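You operate a simulated robot arm through the tools that you are given. There is no shell and no other tool.

You are at the controls of a simulated robot arm. One attempt, no reset.

Task
Wet and crimp the dumpling on the yellow block in the steel frame.
Fine: blue brush, green crimper, both put back; squash nothing. Set down upright: blue pastry brush, green crimper. A coat counts when it lies all over at full strength: go over it till it gets no stronger.

It is judged by the outcome, as a careful person would: the job done as asked, and still so three seconds after it is handed in. It fails if anything else is knocked over, pushed out of place, dropped, spilled or broken.

Robot
A 6-joint arm with a two-finger parallel gripper, fixed in place. Base frame: the origin is at the foot of the arm, x ahead of it, y to its left, z up; the work surface is at about z = 0.8. Readings come in m, degrees, newtons and seconds.
With the tool pointing down near the work surface it reaches from about 0.24 to 0.64 m from the base axis. Its first joint turns from -66.0 to 66.0 degrees. Payload 2.7 kg.
The TCP is the grasp point between the finger pads, 0.023 m short of the fingertips. In the tool frame z runs along the fingers and y along their closing line. Largest opening 0.094 m; finger width 0.038, thickness 0.01; the body of the gripper, 0.054 by 0.096 m, starts 0.039 m behind the TCP.
Orientation is told as [roll, pitch, yaw] about the base's x, y, z axes, in that order, counted from this pose: with the fingers straight down and closing along the base's y, the tool's x points along the base's -x, its y along +y and its z along -z.

Tools
- The arm moves only by the tool arm_command. Its argument "increments" is text: rows parted by semicolons, each of 7 numbers parted by spaces: the shift along the tool's x, y, z in m, then the turn, a rotation vector about the tool's x, y, z in rad, then the closure, from 0 (fully open) to 1 (shut). In form: dx dy dz ax ay az gripper; .... A call has 1 to 20 rows; each row is the pose to reach, as a shift and turn from the pose commanded when the call began, along the tool's axes at that moment. Each row takes 0.2 s and may step no farther than 0.05 m and 8.6 degrees from the row before; otherwise, or with a gripper value out of range, the whole call is refused. Where a pose cannot be reached the arm comes as near as it can. A force on the tool above 50 N (or 10 N above the force at the start of the call, whichever is more), or a blocked arm, ends the call early, and 0.2 s more pass. Each finger travels about 0.045 m/s and halts on what it meets, pressing with about 22 N; the grip force reading is that of the motor and also rises with nothing between the fingers. The clock runs only during rows and for 0.2 s after the last one: add rows that repeat a pose to give the fingers time. It gives the time, the measured TCP pose, the force on the tool (base axes), the opening and the grip force at its end, in the units of the frame above (readings bear some noise), with the torque about the TCP (base axes, N m) and any sound that the robot's microphone picked up.
- Cameras (640 x 400 px; columns grow to the right, rows downward): "scene" is fixed at [0.0575, -0.4176, 1.4074]; the picture's right is [0.91, -0.41, 0.00], its down [-0.22, -0.49, -0.85] and it looks along [0.35, 0.77, -0.53] (base axes); focal length 326 px, centre (320, 200). "wrist" rides on the gripper at [0.086, 0.016, -0.075] in the tool frame; the picture's right is [-0.18, 0.98, 0.00], its down [-0.58, -0.11, -0.81] and it looks along [-0.79, -0.15, 0.59] (tool axes); focal length 243 px, centre (320, 200).
- get_image(camera): a new picture of that camera. No time passes.
- probe_pixels(camera, pixels): for up to 12 pixels [column, row] of the newest picture of that camera ("zoom" is the newest enlarged one), the place [x, y, z] in the base frame of the surface seen there, good to about 0.002 m. No time passes.
- inspect(camera, box): a new picture of the part [left, top, right, bottom] of that camera's present view, enlarged. No time passes.
- finish_job(): hands the job in; it is judged then, once.

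Leave the gripper open and the arm clear of the work at the hand-in unless told otherwise.

The tools are called after "Emit:" as a command line: name --argument value ..., lists and objects as JSON in quotes. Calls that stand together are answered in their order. arm_command: Moves the arm, as the interface text tells. Its arguments: {"type":"object","properties":{"increments":{"type":"string"}},"required":["increments"]} The other tools are called the same way: get_image (camera) takes a picture; probe_pixels (camera, pixels) gives the place of the surface under pixels of a picture; inspect (camera, box) takes an enlarged picture of a part of a camera's view; finish_job () hands the job in.

At the start:

```text
time_s: 0.0
ee_pos: [0.4358, 0.0532, 1.131]
tool_rot: [0.1, -0.1, 0.1]
contact_force: [-0.2, 0.9, -0.2]
ft_torque: [-0.01, -0.01, -0.04]
gripper_width: 0.0939
grip_force: 0.0
```

scene: 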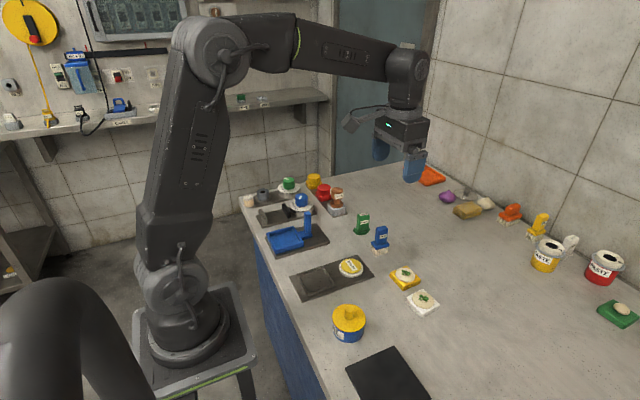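
wrist: 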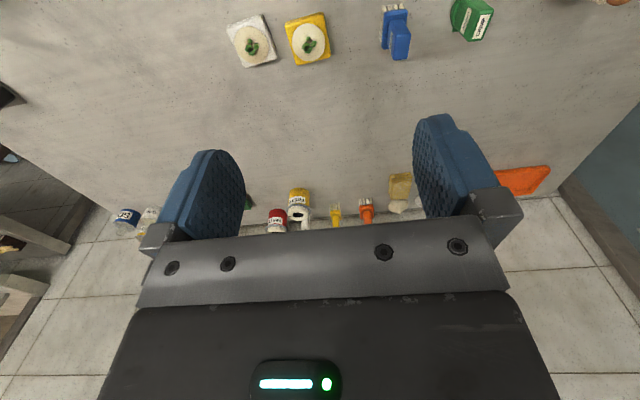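

I see a bench with several items: a blue brush around (380,240), a green tool near (362,223), dumplings on yellow and white blocks near (404,277) and (423,301). I'll zoom in on these areas to understand them better.

Emit:
inspect --camera "scene" --box '[330, 190, 470, 330]'

Emit:
inspect --camera "scene" --box '[230, 160, 390, 310]'

Emit:
inspect --camera "scene" --box '[430, 170, 640, 340]'

Emit:
inspect --camera "wrist" --box '[210, 0, 510, 100]'

```text
2.86 times, centred on (400, 260) of scene
```

zoom: 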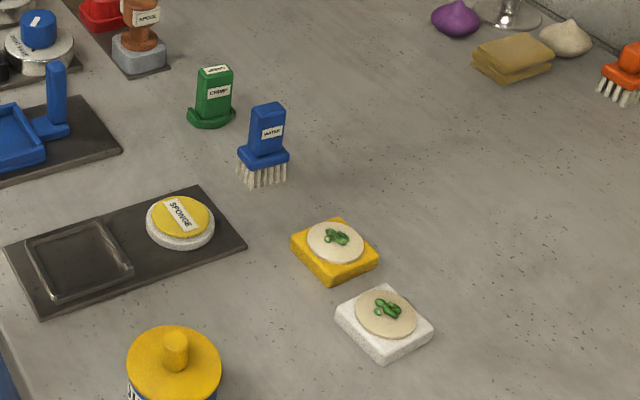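

```text
2.67 times, centred on (310, 235) of scene
```

zoom: 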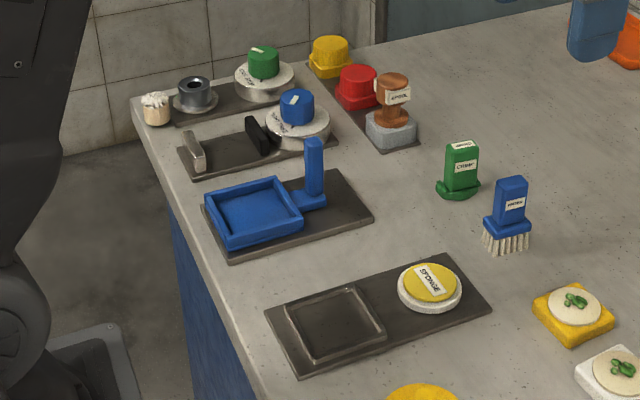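

```text
2.35 times, centred on (535, 255) of scene
```

zoom: 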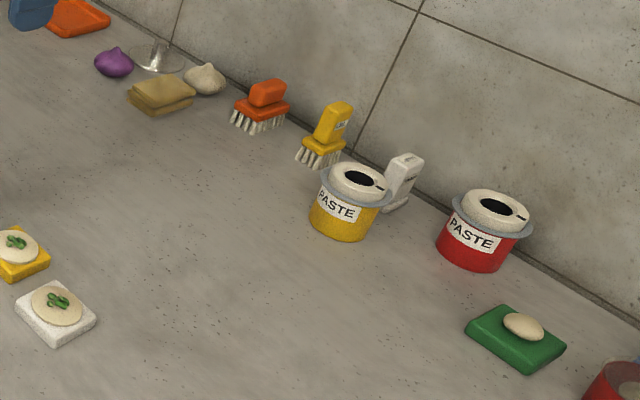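

```text
2.13 times, centred on (360, 50) of wrist
```

zoom: 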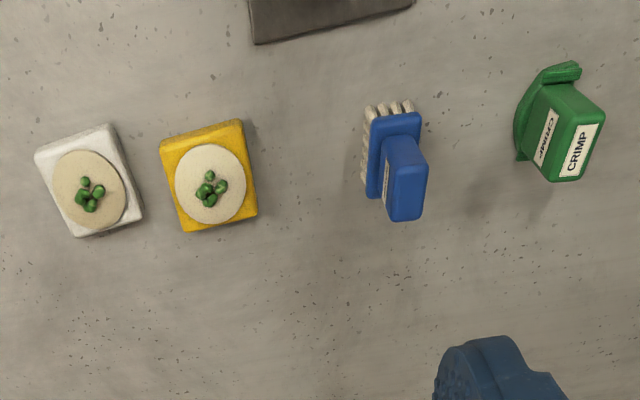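

I'll enlarge the steel frame/sponge plate, the blue tub with the yellow lid and the other fixtures to read labels before doing anything.

Emit:
inspect --camera "scene" --box '[280, 245, 380, 310]'

Emit:
inspect --camera "scene" --box '[320, 290, 440, 400]'

Emit:
inspect --camera "scene" --box '[235, 165, 355, 255]'

Emit:
inspect --camera "scene" --box '[345, 205, 405, 260]'

Emit:
inspect --camera "scene" --box '[380, 255, 450, 320]'

Emit:
inspect --camera "scene" --box '[0, 0, 330, 140]'

```text
6.15 times, centred on (330, 278) of scene
```

zoom: 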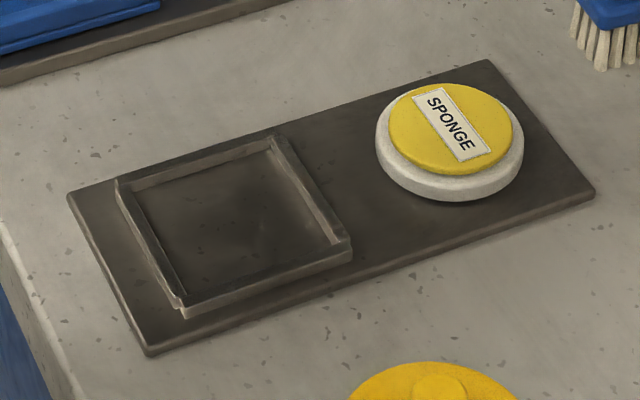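

```text
3.64 times, centred on (380, 345) of scene
```

zoom: 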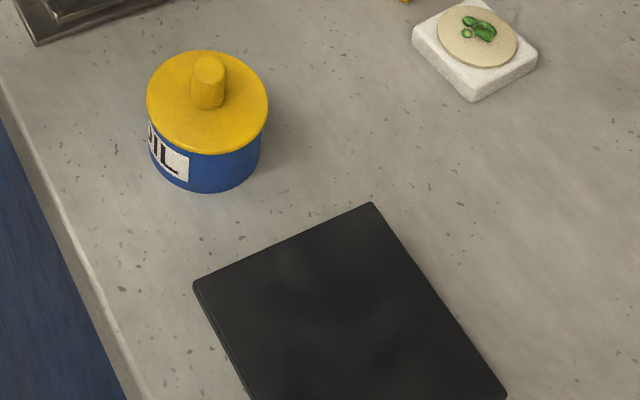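

```text
4.44 times, centred on (295, 210) of scene
```

zoom: 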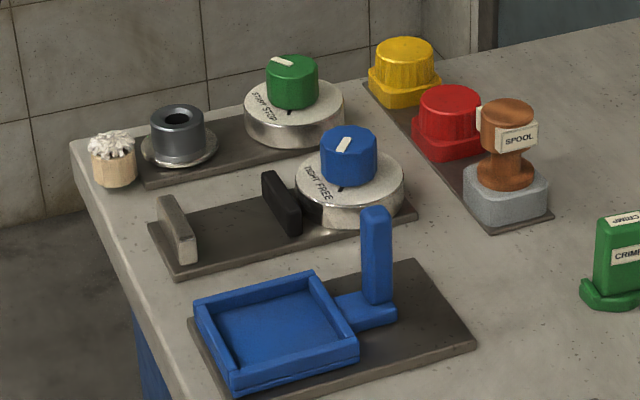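

```text
7.27 times, centred on (375, 232) of scene
```

zoom: 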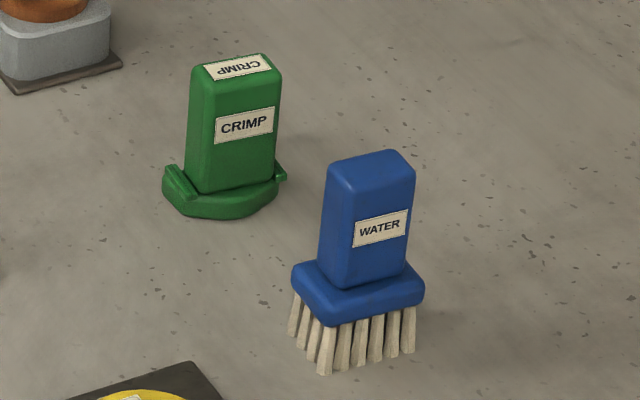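

```text
6.15 times, centred on (415, 288) of scene
```

zoom: 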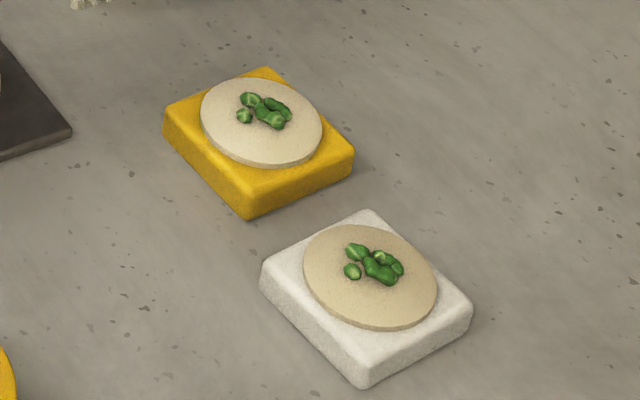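

```text
1.94 times, centred on (165, 70) of scene
```

zoom: 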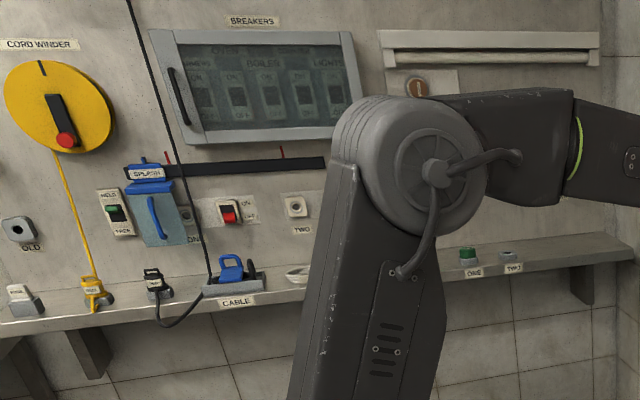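

The labels read "WATER" on the blue brush, "CRIMP" on the green tool and "SPONGE" on a disc beside the steel frame. The frame is empty, so the yellow block has to go into it first. I'll probe the frame, the sponge and the blocks to get their geometry.

Emit:
inspect --camera "scene" --box '[280, 245, 380, 310]'

Emit:
probe_pixels --camera "zoom" --pixels '[[120, 182], [275, 140], [345, 245], [183, 310], [240, 225], [70, 195], [488, 62], [592, 192], [150, 352], [450, 125], [390, 170], [520, 160]]'

Emit:
inspect --camera "scene" --box '[380, 255, 450, 320]'

Emit:
probe_pixels --camera "zoom" --pixels '[[168, 108], [262, 70], [350, 150], [248, 190], [260, 145], [262, 110], [203, 110], [320, 130], [268, 82], [265, 165], [250, 215], [300, 250]]'

```text
6.15 times, centred on (330, 278) of scene
```

zoom: 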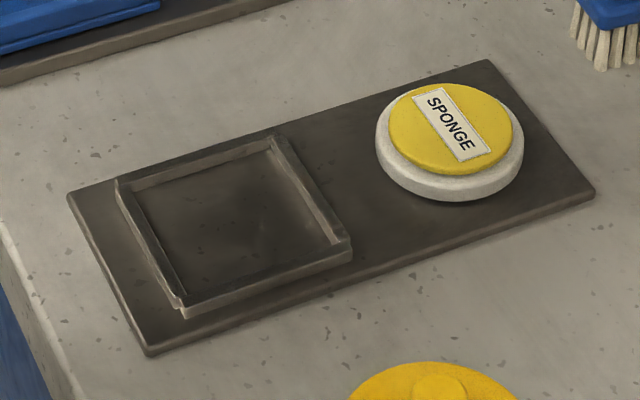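

```text
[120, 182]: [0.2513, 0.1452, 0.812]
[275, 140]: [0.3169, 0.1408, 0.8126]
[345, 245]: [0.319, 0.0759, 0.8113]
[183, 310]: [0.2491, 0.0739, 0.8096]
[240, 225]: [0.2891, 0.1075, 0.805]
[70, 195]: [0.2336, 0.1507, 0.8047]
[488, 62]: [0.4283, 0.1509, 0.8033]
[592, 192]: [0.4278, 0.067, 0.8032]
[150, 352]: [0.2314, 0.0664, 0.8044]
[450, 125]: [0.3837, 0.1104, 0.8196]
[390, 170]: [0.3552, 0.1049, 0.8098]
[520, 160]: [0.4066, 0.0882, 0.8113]
```

```text
6.15 times, centred on (415, 288) of scene
```

zoom: 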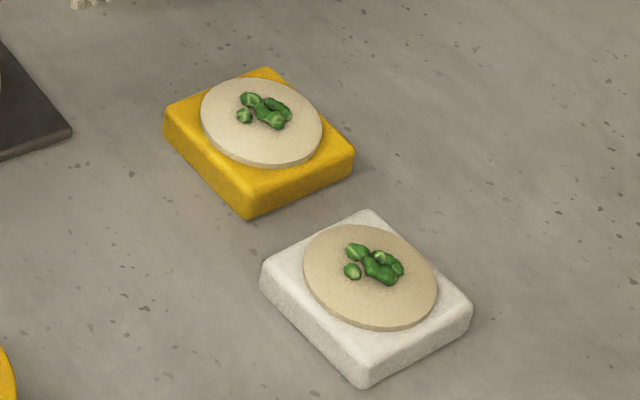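

```text
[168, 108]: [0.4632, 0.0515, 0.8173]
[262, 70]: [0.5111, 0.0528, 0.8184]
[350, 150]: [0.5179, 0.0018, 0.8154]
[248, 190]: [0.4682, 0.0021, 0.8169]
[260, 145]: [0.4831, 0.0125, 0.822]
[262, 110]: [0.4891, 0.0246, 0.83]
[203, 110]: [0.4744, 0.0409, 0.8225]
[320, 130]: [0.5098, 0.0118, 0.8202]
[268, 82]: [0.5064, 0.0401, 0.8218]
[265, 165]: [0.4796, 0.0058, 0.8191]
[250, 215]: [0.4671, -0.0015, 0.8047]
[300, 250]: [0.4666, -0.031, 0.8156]
```

The frame's outer edges run about x 0.249–0.319 and y 0.074–0.145, with its rim at z≈0.812. The yellow block is centred near (0.490, 0.027) with its top at about 0.818. I'll cross-check the block's corners and turn from the wrist view.

Emit:
inspect --camera "wrist" --box '[210, 0, 350, 80]'

Emit:
inspect --camera "wrist" --box '[370, 0, 500, 70]'

```text
4.57 times, centred on (280, 40) of wrist
```

zoom: 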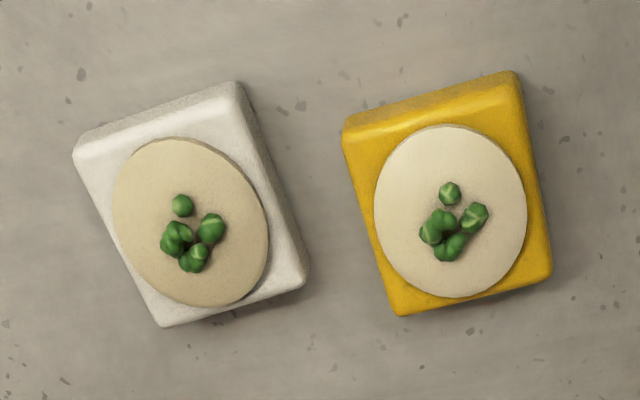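

```text
4.92 times, centred on (435, 35) of wrist
```

zoom: 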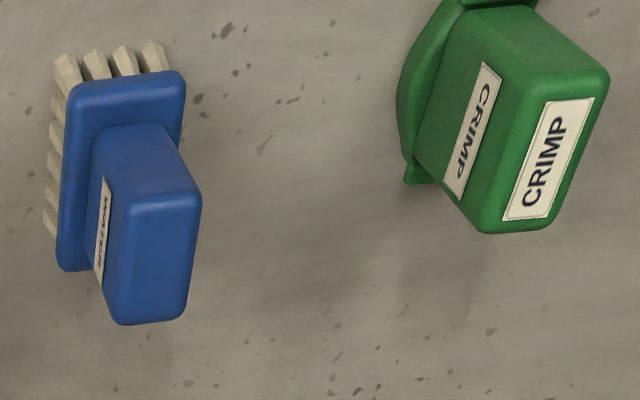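

I'll probe the brush and crimper on this newest zoom, then re-zoom on the blocks and probe those.

Emit:
probe_pixels --camera "zoom" --pixels '[[125, 210], [192, 203], [180, 310], [118, 315], [155, 260], [78, 95], [175, 85], [62, 262], [548, 160], [545, 108], [590, 105], [512, 212]]'

Emit:
inspect --camera "wrist" --box '[210, 0, 350, 80]'

Emit:
probe_pixels --camera "zoom" --pixels '[[350, 140], [508, 92], [545, 275], [400, 308], [450, 140], [385, 215], [520, 215], [455, 288], [343, 125], [518, 73], [450, 235], [95, 155]]'

```text
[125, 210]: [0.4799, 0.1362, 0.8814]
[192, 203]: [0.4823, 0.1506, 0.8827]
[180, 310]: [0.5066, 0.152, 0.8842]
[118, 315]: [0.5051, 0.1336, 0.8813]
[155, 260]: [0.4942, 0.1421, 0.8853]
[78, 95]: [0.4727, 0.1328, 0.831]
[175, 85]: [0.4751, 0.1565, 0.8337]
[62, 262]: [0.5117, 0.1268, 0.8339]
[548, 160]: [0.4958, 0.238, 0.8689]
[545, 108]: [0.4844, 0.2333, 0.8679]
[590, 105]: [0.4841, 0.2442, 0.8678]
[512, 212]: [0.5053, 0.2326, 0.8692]
```

```text
4.57 times, centred on (280, 40) of wrist
```

zoom: 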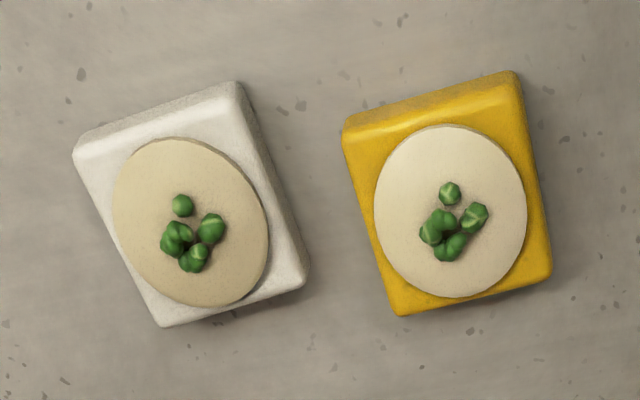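

```text
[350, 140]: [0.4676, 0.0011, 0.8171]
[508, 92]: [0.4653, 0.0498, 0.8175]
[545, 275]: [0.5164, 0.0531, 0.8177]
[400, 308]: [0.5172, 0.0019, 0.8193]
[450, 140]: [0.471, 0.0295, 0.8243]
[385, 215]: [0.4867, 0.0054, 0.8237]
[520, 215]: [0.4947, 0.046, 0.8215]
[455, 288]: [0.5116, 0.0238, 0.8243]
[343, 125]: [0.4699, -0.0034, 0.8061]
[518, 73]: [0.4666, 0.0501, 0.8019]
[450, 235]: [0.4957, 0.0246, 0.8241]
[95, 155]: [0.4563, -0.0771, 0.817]
```

The block is about 0.052 m square, turned about 2°, centred near (0.4916, 0.0265). The brush handle is centred near (0.494, 0.143) with its top at 0.884, and the crimper is near (0.495, 0.238) with its top at 0.868. Next I'll zoom in on the two tools from the scene camera and map the obstacles around the frame.

Emit:
inspect --camera "scene" --box '[350, 208, 376, 238]'

Emit:
probe_pixels --camera "scene" --pixels '[[308, 213], [306, 232], [275, 237], [336, 190], [300, 200], [349, 308], [349, 320], [365, 315], [322, 190], [289, 182], [263, 200], [388, 375]]'

Emit:
inspect --camera "scene" --box '[345, 205, 405, 260]'

Emit:
probe_pixels --camera "zoom" --pixels '[[195, 72], [262, 55], [280, 75], [212, 85], [190, 195], [275, 180], [215, 215], [165, 180], [285, 178], [330, 165], [410, 190], [345, 185]]'

Emit:
probe_pixels --camera "zoom" --pixels '[[295, 270], [330, 315], [420, 295], [345, 285], [325, 370], [410, 350], [292, 330], [340, 345], [395, 155], [375, 345], [320, 280], [400, 265]]'

```text
13.33 times, centred on (363, 223) of scene
```

zoom: 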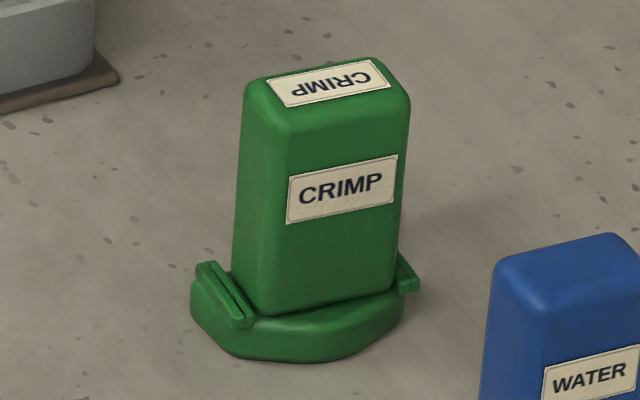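

```text
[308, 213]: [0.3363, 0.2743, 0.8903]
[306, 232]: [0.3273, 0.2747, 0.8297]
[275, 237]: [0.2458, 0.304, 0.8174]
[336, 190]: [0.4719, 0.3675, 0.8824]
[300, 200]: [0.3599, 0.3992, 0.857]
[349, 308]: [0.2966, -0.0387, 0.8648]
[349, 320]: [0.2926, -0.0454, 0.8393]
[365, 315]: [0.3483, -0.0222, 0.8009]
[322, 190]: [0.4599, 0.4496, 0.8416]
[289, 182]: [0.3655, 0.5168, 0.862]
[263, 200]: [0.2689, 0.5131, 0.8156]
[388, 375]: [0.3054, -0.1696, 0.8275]
```

```text
7.27 times, centred on (375, 232) of scene
```

zoom: 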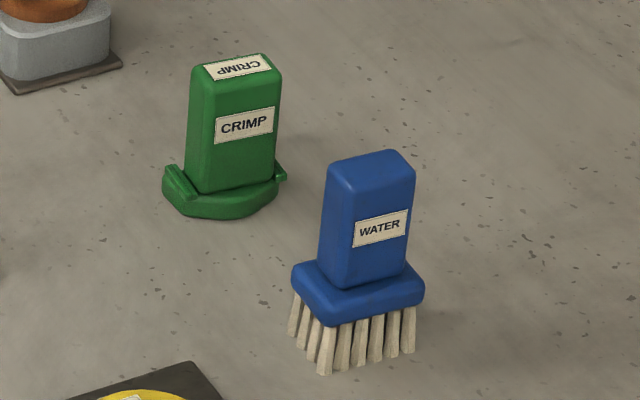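

```text
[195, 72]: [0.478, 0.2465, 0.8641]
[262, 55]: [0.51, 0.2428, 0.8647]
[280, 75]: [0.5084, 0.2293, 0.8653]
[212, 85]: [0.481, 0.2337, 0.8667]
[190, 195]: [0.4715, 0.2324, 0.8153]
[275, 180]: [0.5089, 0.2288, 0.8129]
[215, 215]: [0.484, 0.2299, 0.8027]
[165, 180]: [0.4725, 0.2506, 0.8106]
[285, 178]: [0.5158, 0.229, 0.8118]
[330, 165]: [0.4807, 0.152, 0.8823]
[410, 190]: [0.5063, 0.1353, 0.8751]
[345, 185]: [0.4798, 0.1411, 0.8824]
```

```text
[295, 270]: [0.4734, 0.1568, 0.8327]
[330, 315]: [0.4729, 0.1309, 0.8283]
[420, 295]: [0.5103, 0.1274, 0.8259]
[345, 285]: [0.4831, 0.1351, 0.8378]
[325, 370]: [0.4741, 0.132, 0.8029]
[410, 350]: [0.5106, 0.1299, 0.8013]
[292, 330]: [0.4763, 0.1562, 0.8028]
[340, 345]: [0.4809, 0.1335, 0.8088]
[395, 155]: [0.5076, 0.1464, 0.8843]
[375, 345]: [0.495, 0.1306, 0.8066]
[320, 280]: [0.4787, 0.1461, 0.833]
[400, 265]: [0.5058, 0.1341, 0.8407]
```

Both tools are turned slightly clockwise (brush about −4°, crimper about −7°). Obstacles near the frame are low: the blue post at (0.336, 0.274) and the oil jar at (0.295, −0.045). The white block sits close to the yellow one, so I'll probe its corners to be sure of finger clearance, and the frame's inner edges for the fit.

Emit:
inspect --camera "wrist" --box '[210, 0, 350, 80]'

Emit:
probe_pixels --camera "zoom" --pixels '[[235, 85], [305, 280], [160, 322], [78, 155], [215, 95], [240, 105], [300, 275], [308, 265], [270, 180], [345, 130], [370, 220], [400, 312]]'

Emit:
inspect --camera "scene" --box '[294, 260, 340, 300]'

```text
4.57 times, centred on (280, 40) of wrist
```

zoom: 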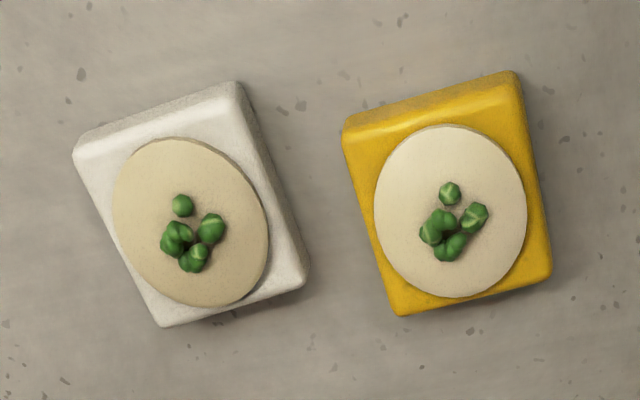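

```text
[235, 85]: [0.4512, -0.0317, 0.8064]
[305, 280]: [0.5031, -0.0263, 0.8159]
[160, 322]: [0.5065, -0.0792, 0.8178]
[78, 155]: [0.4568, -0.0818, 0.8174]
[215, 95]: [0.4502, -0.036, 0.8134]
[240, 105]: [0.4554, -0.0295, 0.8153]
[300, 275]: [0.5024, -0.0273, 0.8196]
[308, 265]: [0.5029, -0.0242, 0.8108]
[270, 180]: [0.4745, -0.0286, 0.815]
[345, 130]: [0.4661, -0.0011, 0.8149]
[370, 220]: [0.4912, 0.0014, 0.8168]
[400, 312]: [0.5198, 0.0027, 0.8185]
```

```text
10.00 times, centred on (317, 280) of scene
```

zoom: 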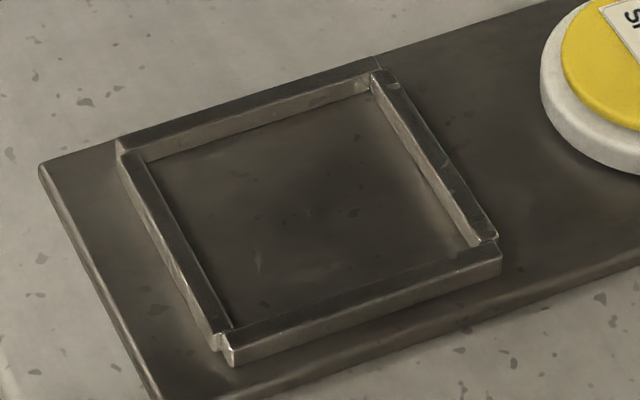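

The gap between the two blocks is about 0.025 m, so a finger fits if I don't open all the way. Now I'll probe the frame's inner edges on this zoom.

Emit:
probe_pixels --camera "zoom" --pixels '[[148, 165], [362, 92], [372, 80], [470, 240], [490, 237], [232, 325], [215, 335], [122, 148], [130, 160], [260, 340], [400, 272], [375, 95]]'

Emit:
probe_pixels --camera "zoom" --pixels '[[250, 110], [250, 135], [185, 235], [200, 235], [420, 150], [440, 140], [360, 300], [360, 270], [240, 365], [500, 265], [120, 140], [378, 70]]'

```text
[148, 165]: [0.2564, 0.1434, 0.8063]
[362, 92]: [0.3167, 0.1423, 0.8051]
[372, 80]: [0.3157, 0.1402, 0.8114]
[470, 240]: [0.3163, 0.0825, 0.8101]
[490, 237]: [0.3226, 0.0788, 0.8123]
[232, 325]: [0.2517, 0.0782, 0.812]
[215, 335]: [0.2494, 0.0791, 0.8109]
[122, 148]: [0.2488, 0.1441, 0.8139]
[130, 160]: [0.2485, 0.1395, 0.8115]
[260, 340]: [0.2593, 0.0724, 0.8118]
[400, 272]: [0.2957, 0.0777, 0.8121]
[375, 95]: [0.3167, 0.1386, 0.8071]
```

```text
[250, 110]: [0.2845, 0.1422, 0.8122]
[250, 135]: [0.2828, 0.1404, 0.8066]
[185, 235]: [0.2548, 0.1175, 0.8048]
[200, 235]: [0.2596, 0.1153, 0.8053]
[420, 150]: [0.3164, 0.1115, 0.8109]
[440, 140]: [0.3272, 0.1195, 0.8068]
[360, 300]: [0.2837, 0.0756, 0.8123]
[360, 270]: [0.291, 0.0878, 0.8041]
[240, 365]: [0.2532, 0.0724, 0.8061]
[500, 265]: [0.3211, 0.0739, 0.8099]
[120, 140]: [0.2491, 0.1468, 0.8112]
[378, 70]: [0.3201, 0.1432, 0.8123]
```

The frame's inside is about 0.061 m square, centred at (0.2855, 0.1095), with its floor at 0.8045 and rim at 0.812. The block fits with about 4.5 mm to spare each side, so I'll grip only its upper 9 mm to keep the fingers above the rim. First I'll move above the yellow block with the fingers opened to about 0.066 m.

Emit:
arm_command --increments "-0.008 -0.0038 0.0287 0 0 -0.006 0.1; -0.016 -0.0076 0.0574 0 0 -0.012 0.2; -0.0239 -0.0114 0.0861 0 0 -0.018 0.3; -0.0319 -0.0153 0.1149 0 0 -0.025 0.3; -0.0399 -0.0191 0.1436 0 0 -0.032 0.3; -0.0478 -0.0229 0.1723 0 0 -0.038 0.3; -0.0558 -0.0267 0.201 0 0 -0.044 0.3; -0.0558 -0.0267 0.201 0 0 -0.044 0.3"

Emit:
get_image --camera "wrist"

Emit:
get_image --camera "scene"

```text
time_s: 1.8
ee_pos: [0.4931, 0.0256, 0.929]
tool_rot: [0.1, -0.1, 2.6]
contact_force: [0.5, 0.6, 0.5]
ft_torque: [0.0, -0.01, -0.02]
gripper_width: 0.0659
grip_force: 0.1
```

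```text
taken
```

wrist: 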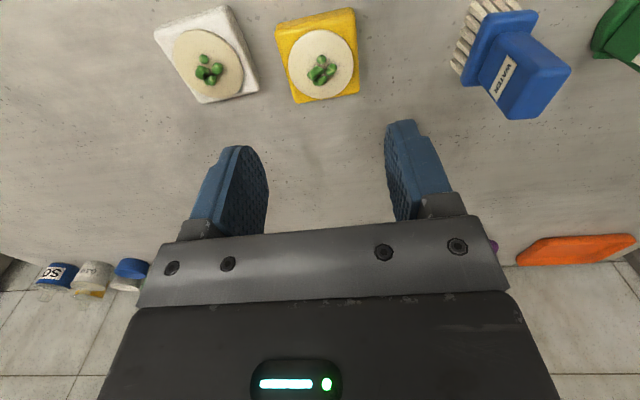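

```text
taken
```

scene: 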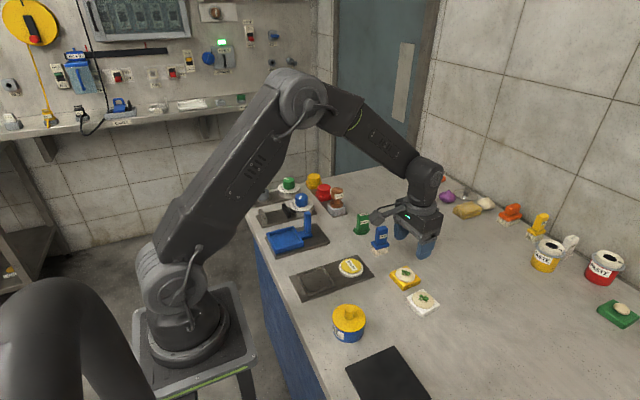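

The gripper is over the block with a 0.066 m opening. The camera is closer now, so I'll re-measure the yellow block's edges, and look at the brush and crimper while they're in view.

Emit:
inspect --camera "wrist" --box '[260, 0, 380, 110]'

Emit:
inspect --camera "wrist" --box '[430, 0, 640, 130]'

```text
3.64 times, centred on (320, 55) of wrist
```

zoom: 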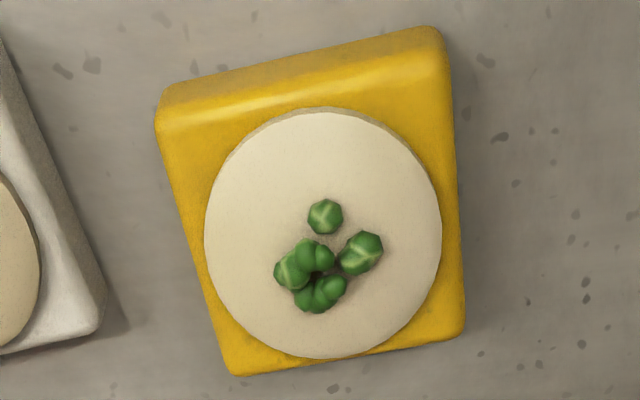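

```text
3.05 times, centred on (535, 65) of wrist
```

zoom: 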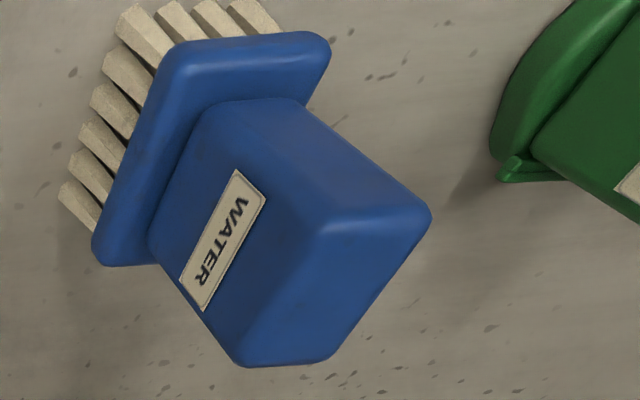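

I'll re-zoom on the yellow block to probe its side edges accurately.

Emit:
inspect --camera "wrist" --box '[260, 0, 380, 110]'

Emit:
probe_pixels --camera "zoom" --pixels '[[165, 130], [190, 230], [225, 350], [450, 100], [455, 200], [460, 310], [300, 100], [400, 80], [240, 370], [450, 340], [325, 115], [330, 350]]'

Emit:
probe_pixels --camera "zoom" --pixels '[[208, 225], [438, 240], [323, 235], [300, 340], [280, 320], [325, 215], [360, 250], [310, 255], [158, 110], [440, 40], [60, 270], [100, 320]]'

```text
3.64 times, centred on (320, 55) of wrist
```

zoom: 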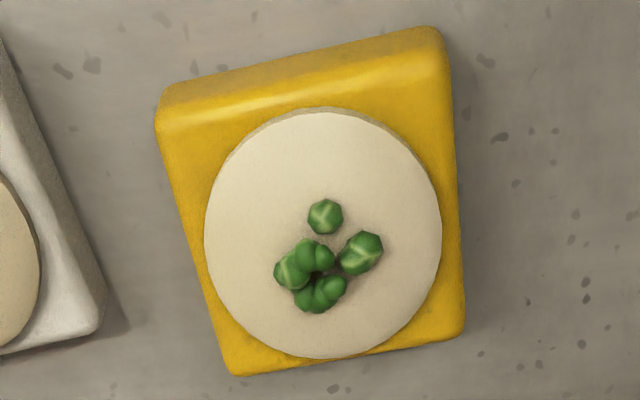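

```text
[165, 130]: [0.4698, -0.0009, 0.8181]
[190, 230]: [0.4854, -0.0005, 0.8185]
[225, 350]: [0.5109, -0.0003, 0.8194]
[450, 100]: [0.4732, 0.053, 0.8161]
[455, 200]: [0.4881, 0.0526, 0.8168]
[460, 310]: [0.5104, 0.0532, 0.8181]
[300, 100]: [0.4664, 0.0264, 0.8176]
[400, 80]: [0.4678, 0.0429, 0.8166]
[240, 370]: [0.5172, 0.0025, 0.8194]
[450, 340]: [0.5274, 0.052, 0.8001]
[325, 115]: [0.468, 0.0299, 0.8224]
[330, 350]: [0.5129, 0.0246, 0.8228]
```

```text
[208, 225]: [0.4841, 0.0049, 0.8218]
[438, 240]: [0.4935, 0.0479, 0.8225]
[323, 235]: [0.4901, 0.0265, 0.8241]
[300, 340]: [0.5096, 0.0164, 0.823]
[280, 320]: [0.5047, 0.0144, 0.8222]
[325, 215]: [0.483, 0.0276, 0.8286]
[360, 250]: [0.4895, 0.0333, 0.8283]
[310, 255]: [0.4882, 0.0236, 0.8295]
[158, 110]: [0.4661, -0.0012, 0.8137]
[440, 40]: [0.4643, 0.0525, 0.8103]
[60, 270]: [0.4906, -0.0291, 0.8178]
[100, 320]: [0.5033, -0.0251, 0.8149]
```

The yellow block's sides are at y ≈ −0.0007 and 0.053, nearly square to the base, centred at (0.491, 0.026). I'll trim the yaw to about 1° and descend to TCP z≈0.832, with the fingertips at about 0.809 on either side of the block.

Emit:
arm_command --increments "0.001 0.0005 0.03 0 0 0.026 0.3; 0.0015 0.0005 0.06 0 0 0.026 0.3; 0.0015 0.0005 0.08 0 0 0.026 0.3; 0.0015 0.0005 0.09 0 0 0.026 0.3; 0.0015 0.0005 0.097 0 0 0.026 0.3; 0.0015 0.0005 0.097 0 0 0.026 0.3"

Emit:
get_image --camera "wrist"

Emit:
inspect --camera "scene" --box '[370, 210, 470, 310]'

```text
time_s: 3.2
ee_pos: [0.4913, 0.028, 0.8334]
tool_rot: [0.1, 0.0, 1.1]
contact_force: [-0.4, -0.3, -0.1]
ft_torque: [-0.02, 0.03, -0.03]
gripper_width: 0.066
grip_force: 0.1
```

```text
taken
```

wrist: 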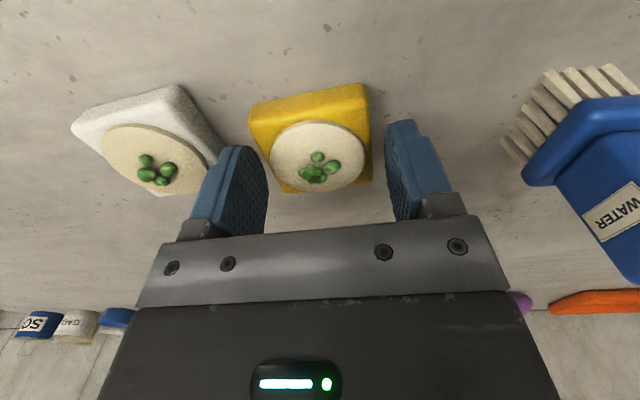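

```text
4.00 times, centred on (420, 260) of scene
```

zoom: 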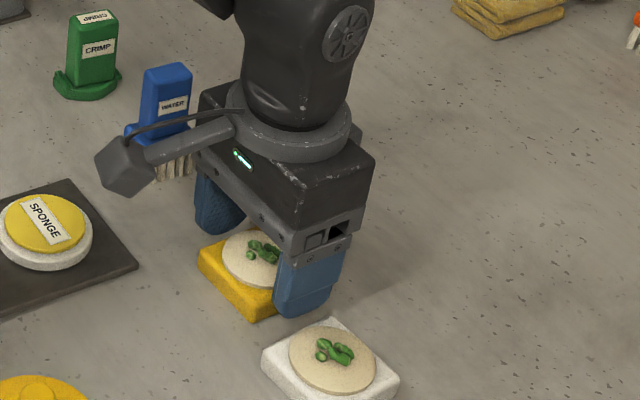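

The block sits between the fingers, and the near finger is clear of the white block. I'll go 1 mm lower and close gently on the block.

Emit:
arm_command --increments "0 0 0.001 0 0 0 0.3; 0 0 0.001 0 0 0 0.4; 0 0 0.001 0 0 0 0.5; 0 0 0.001 0 0 0 0.6; 0 0 0.001 0 0 0 0.6; 0 0 0.001 0 0 0 0.6"

Emit:
get_image --camera "wrist"

```text
time_s: 4.6
ee_pos: [0.4905, 0.0266, 0.833]
tool_rot: [0.1, -0.1, 1.0]
contact_force: [0.2, 0.0, 0.8]
ft_torque: [-0.04, 0.03, 0.07]
gripper_width: 0.0552
grip_force: 21.7
```

```text
taken
```

wrist: 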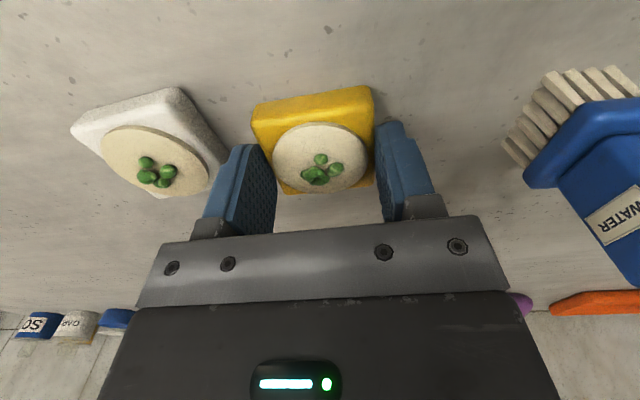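

The fingers stopped at 0.055 m with about 22 N, so the block is held. I'll lift it slowly by about 5 cm and check the grip.

Emit:
arm_command --increments "0 0 -0.004 0 0 0 0.6; 0 0 -0.01 0 0 0 0.6; 0 0 -0.02 0 0 0 0.6; 0 0 -0.032 0 0 0 0.6; 0 0 -0.042 0 0 0 0.6; 0 0 -0.05 0 0 0 0.6; 0 0 -0.05 0 0 0 0.6"

Emit:
get_image --camera "wrist"

Emit:
inspect --camera "scene" --box '[370, 210, 470, 310]'

```text
time_s: 6.2
ee_pos: [0.4901, 0.0267, 0.8842]
tool_rot: [0.1, -0.1, 1.0]
contact_force: [0.0, 0.0, -0.4]
ft_torque: [0.01, -0.03, 0.0]
gripper_width: 0.055
grip_force: 21.5
```

```text
taken
```

wrist: 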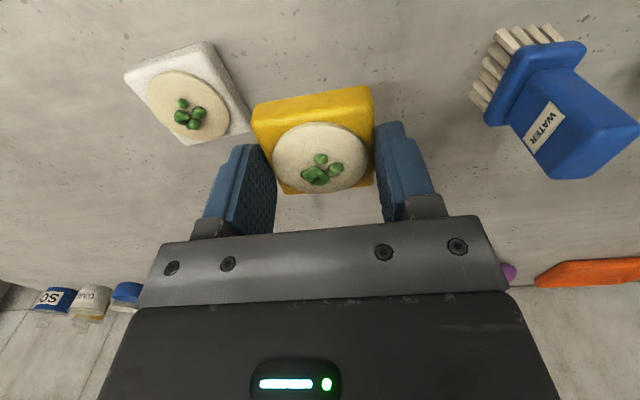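

```text
4.00 times, centred on (420, 260) of scene
```

zoom: 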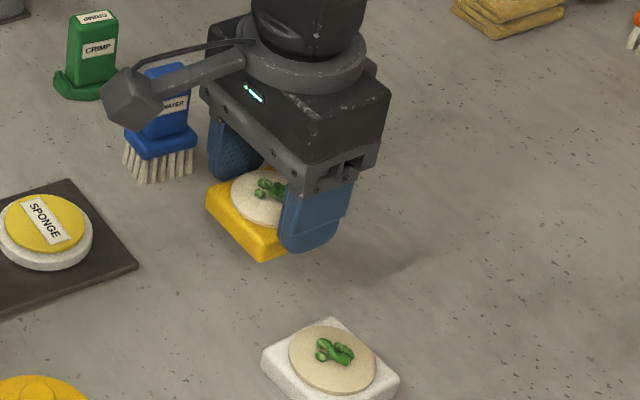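

The block is off the table and level in the grip. I'll check where it sits relative to the fingers before carrying it over.

Emit:
inspect --camera "wrist" --box '[240, 70, 400, 210]'

Emit:
probe_pixels --camera "zoom" --pixels '[[55, 160], [290, 100], [520, 110], [130, 470], [100, 80], [505, 75], [300, 240], [140, 345], [490, 345], [300, 350]]'

```text
2.86 times, centred on (320, 140) of wrist
```

zoom: 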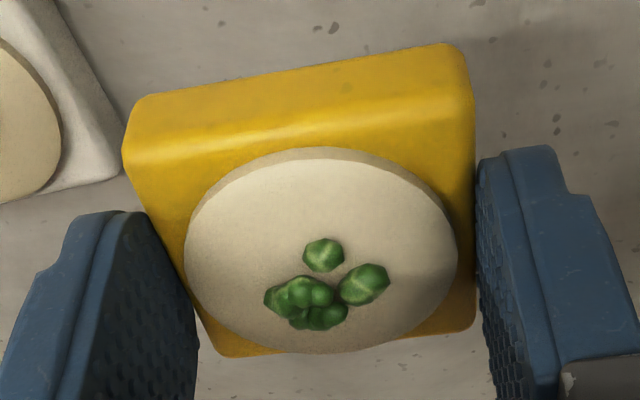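

```text
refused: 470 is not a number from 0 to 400
```

The probe was refused because one row was outside the picture, so I'll probe again with valid pixels.

Emit:
probe_pixels --camera "zoom" --pixels '[[130, 165], [300, 130], [465, 95], [220, 350], [470, 325], [135, 105], [460, 50], [320, 160], [190, 250], [455, 255], [150, 220], [300, 350]]'

```text
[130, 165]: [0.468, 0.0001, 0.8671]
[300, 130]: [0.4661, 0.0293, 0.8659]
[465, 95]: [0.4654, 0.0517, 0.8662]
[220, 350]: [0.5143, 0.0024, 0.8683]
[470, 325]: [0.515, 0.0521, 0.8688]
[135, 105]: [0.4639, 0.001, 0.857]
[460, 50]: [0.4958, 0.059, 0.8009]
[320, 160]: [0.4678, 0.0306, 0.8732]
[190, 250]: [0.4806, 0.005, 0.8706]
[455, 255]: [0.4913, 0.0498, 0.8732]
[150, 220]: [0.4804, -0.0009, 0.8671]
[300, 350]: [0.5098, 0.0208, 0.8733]
```

The block is centred on the fingers, with its bottom about 0.034 m below the TCP. I'll carry it level over to above the steel frame at (0.2855, 0.1095), rotating yaw back to 0.

Emit:
arm_command --increments "0.008 0.0034 -0.003 0 0 0.002 0.6; 0.025 0.0106 -0.008 0 0 0.004 0.6; 0.05 0.0212 -0.01 0 0 0.006 0.6; 0.076 0.0323 -0.01 0 0 0.008 0.6; 0.102 0.0433 -0.01 0 0 0.01 0.6; 0.128 0.0543 -0.01 0 0 0.012 0.6; 0.154 0.0654 -0.01 0 0 0.014 0.6; 0.178 0.0756 -0.01 0 0 0.016 0.6; 0.195 0.0828 -0.01 0 0 0.0175 0.6; 0.2035 0.0864 -0.01 0 0 0.0175 0.6; 0.2035 0.0864 -0.01 0 0 0.0175 0.6"

Emit:
get_image --camera "wrist"

Emit:
inspect --camera "scene" --box '[270, 210, 390, 310]'

```text
time_s: 8.6
ee_pos: [0.2839, 0.1097, 0.8933]
tool_rot: [0.1, 0.0, -0.1]
contact_force: [-0.1, 0.1, -0.2]
ft_torque: [0.0, -0.03, 0.0]
gripper_width: 0.0549
grip_force: 22.1
```

```text
taken
```

wrist: 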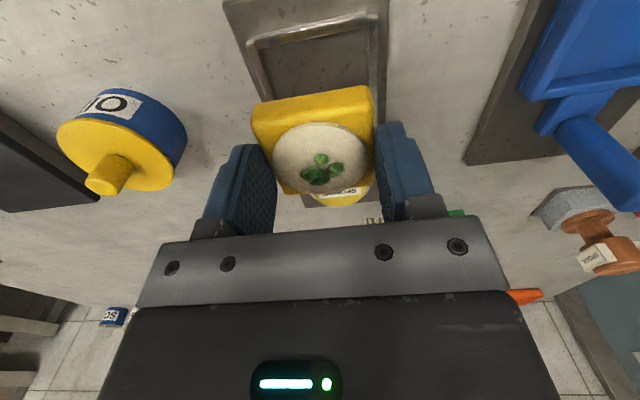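

```text
4.00 times, centred on (330, 260) of scene
```

zoom: 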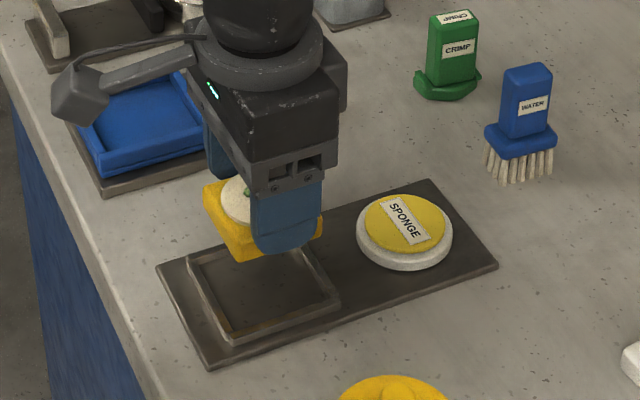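

The block is held over the frame. From this wrist view I can measure the frame's rails again, so I'll refine its centre before lowering.

Emit:
inspect --camera "wrist" --box '[220, 0, 400, 110]'

Emit:
probe_pixels --camera "zoom" --pixels '[[100, 145], [130, 140], [300, 80], [560, 80], [570, 150], [150, 230], [125, 230], [585, 230], [350, 130], [30, 10], [550, 45], [300, 105]]'

```text
3.56 times, centred on (310, 55) of wrist
```

zoom: 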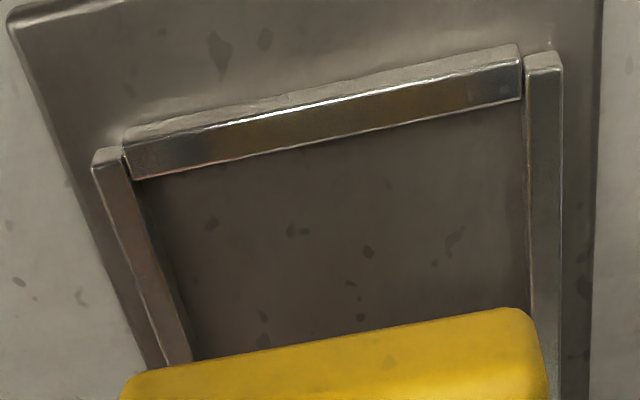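

```text
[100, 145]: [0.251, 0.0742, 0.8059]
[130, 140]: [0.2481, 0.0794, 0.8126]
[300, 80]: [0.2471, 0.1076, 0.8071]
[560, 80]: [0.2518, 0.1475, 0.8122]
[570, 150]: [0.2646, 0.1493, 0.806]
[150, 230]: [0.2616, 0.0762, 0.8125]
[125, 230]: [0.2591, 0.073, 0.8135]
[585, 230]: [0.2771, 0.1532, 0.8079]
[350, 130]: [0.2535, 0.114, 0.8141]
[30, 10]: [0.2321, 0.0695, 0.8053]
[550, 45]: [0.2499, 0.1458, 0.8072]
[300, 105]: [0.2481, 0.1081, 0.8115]
```

I'll probe the rails' inner edges directly on this zoom for the y centring.

Emit:
probe_pixels --camera "zoom" --pixels '[[175, 300], [145, 270], [185, 350], [530, 200], [540, 200], [560, 200], [535, 100], [400, 125], [250, 155], [555, 250], [160, 290], [350, 250]]'

Emit:
inspect --camera "wrist" --box '[240, 70, 400, 210]'

Emit:
probe_pixels --camera "zoom" --pixels '[[130, 165], [300, 130], [465, 95], [220, 350], [470, 325], [150, 220], [470, 200], [320, 160], [190, 250], [455, 255], [300, 350], [165, 240]]'

```text
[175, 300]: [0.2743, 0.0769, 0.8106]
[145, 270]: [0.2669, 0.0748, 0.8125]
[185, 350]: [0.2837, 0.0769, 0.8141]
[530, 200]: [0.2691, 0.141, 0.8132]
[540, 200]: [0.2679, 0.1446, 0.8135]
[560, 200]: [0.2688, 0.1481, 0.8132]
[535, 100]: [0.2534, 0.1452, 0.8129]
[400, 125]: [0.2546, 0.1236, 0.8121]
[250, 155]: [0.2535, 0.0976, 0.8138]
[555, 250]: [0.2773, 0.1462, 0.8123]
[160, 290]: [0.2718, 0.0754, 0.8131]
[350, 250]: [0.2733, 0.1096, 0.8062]
```

```text
2.86 times, centred on (320, 140) of wrist
```

zoom: 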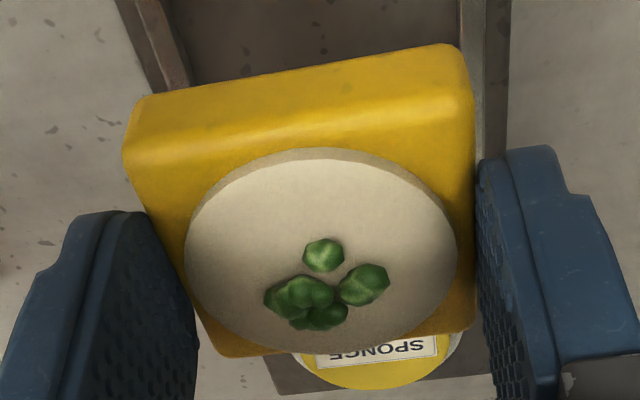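

```text
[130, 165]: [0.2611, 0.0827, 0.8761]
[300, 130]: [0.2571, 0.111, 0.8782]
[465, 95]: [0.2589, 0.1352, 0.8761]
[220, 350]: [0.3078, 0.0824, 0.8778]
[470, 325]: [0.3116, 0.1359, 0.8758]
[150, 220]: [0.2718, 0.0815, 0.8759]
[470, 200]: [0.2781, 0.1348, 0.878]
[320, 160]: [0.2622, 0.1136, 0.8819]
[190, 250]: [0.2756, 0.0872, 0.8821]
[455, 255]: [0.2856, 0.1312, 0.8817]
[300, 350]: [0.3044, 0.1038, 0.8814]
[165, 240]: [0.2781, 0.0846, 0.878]
```

The frame's inner rails are at y ≈ 0.0777 and 0.141, and x ≈ 0.254 and 0.316. The block is within 1 mm of centre. I'll shift 1 mm in x and lower it until it hovers just above the frame floor.

Emit:
arm_command --increments "-0.001 0.0005 0.01 0 0 0 0.6; -0.001 0.0005 0.022 0 0 0 0.6; -0.001 0.0005 0.034 0 0 0 0.6; -0.001 0.0005 0.042 0 0 0 0.6; -0.001 0.0005 0.048 0 0 0 0.6; -0.001 0.0005 0.0525 0 0 0 0.6; -0.001 0.0005 0.0525 0 0 0 0.6"

Emit:
get_image --camera "wrist"

Emit:
inspect --camera "scene" --box '[280, 240, 370, 310]'

```text
time_s: 10.2
ee_pos: [0.2853, 0.1095, 0.84]
tool_rot: [0.1, -0.2, 0.1]
contact_force: [-0.1, 0.5, -0.9]
ft_torque: [-0.01, 0.03, -0.01]
gripper_width: 0.0551
grip_force: 21.9
```

```text
taken
```

wrist: 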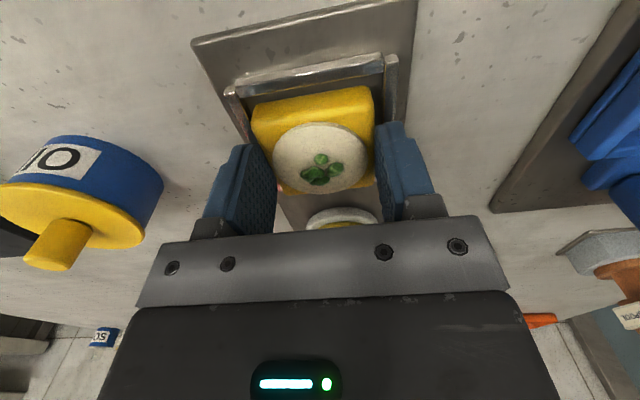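

```text
5.71 times, centred on (325, 275) of scene
```

zoom: 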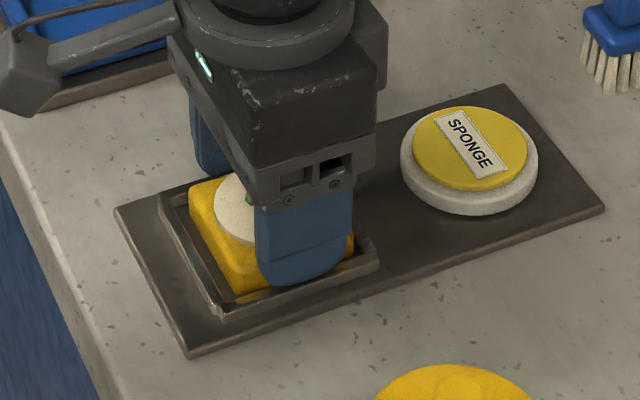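

The block is inside the frame, a millimetre or so above the floor. I'll lower it another 1.5 mm in small steps while watching the force.

Emit:
arm_command --increments "0 0 0.0005 0 0 0 0.6; 0 0 0.001 0 0 0 0.6; 0 0 0.0015 0 0 0 0.6; 0 0 0.0015 0 0 0 0.6"

```text
time_s: 11.2
ee_pos: [0.2859, 0.1098, 0.8386]
tool_rot: [0.1, -0.1, 0.1]
contact_force: [-1.9, -7.5, 18.7]
ft_torque: [-0.2, 0.06, 0.0]
gripper_width: 0.0551
grip_force: 22.6
```

The block has reached the floor (18.7 N upward). I'll ease up 0.7 mm to take the load off, then open the fingers.

Emit:
arm_command --increments "0 0 -0.0007 0 0 0 0.6; 0 0 -0.0007 0 0 0 0.6"

```text
time_s: 11.8
ee_pos: [0.2857, 0.1099, 0.8375]
tool_rot: [0.2, -0.1, 0.1]
contact_force: [0.7, -0.5, -1.1]
ft_torque: [0.0, 0.01, -0.04]
gripper_width: 0.0548
grip_force: 22.3
```

The load is down to about zero, so I'll open the fingers gradually to about 0.075 m.

Emit:
arm_command --increments "0 0 0 0 0 0 0.38; 0 0 0 0 0 0 0.34; 0 0 0 0 0 0 0.28; 0 0 0 0 0 0 0.2; 0 0 0 0 0 0 0.2"

Emit:
get_image --camera "wrist"

```text
time_s: 13.0
ee_pos: [0.2865, 0.1089, 0.8397]
tool_rot: [0.1, -0.1, 0.1]
contact_force: [0.4, -0.3, -0.6]
ft_torque: [-0.02, 0.01, 0.03]
gripper_width: 0.0751
grip_force: 0.0
```

```text
taken
```

wrist: 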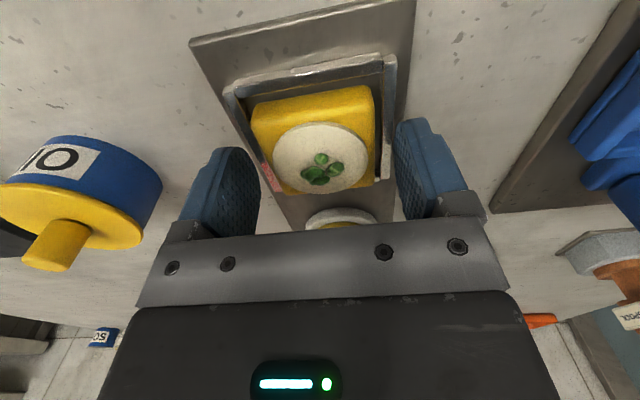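

The block is released and sitting in the frame. I notice a pinkish patch near (270,178) on the left rail. I'll lift straight up and look at it.

Emit:
arm_command --increments "0 0 -0.01 0 0 0 0.2; 0 0 -0.03 0 0 0 0.2; 0 0 -0.06 0 0 0 0.2; 0 0 -0.09 0 0 0 0.2; 0 0 -0.115 0 0 0 0.2; 0 0 -0.115 0 0 0 0.2"

Emit:
get_image --camera "wrist"

Emit:
inspect --camera "scene" --box '[280, 240, 370, 310]'

Emit:
inspect --camera "wrist" --box '[220, 0, 420, 120]'

```text
time_s: 14.4
ee_pos: [0.2841, 0.1089, 0.9535]
tool_rot: [0.1, -0.1, 0.1]
contact_force: [0.4, 0.3, 0.8]
ft_torque: [-0.02, -0.03, 0.01]
gripper_width: 0.075
grip_force: 0.0
```

```text
taken
```

wrist: 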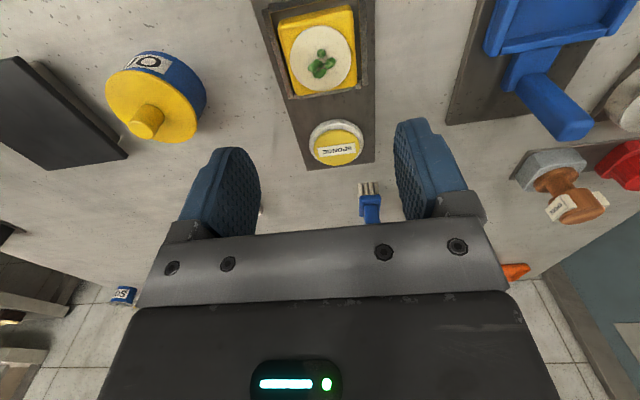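

```text
5.71 times, centred on (325, 275) of scene
```

zoom: 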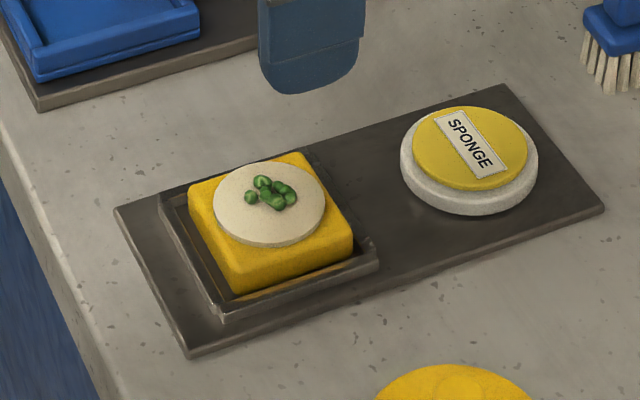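

```text
3.20 times, centred on (320, 60) of wrist
```

zoom: 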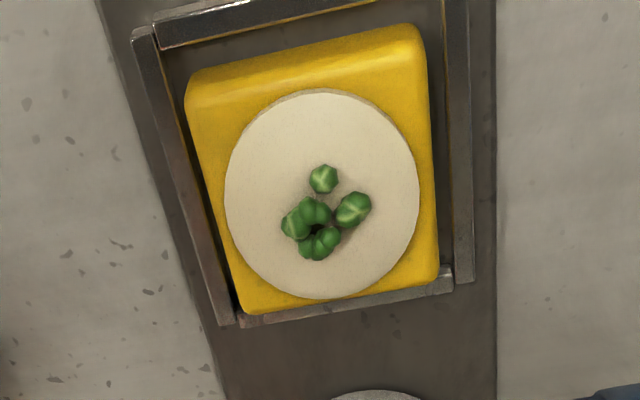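

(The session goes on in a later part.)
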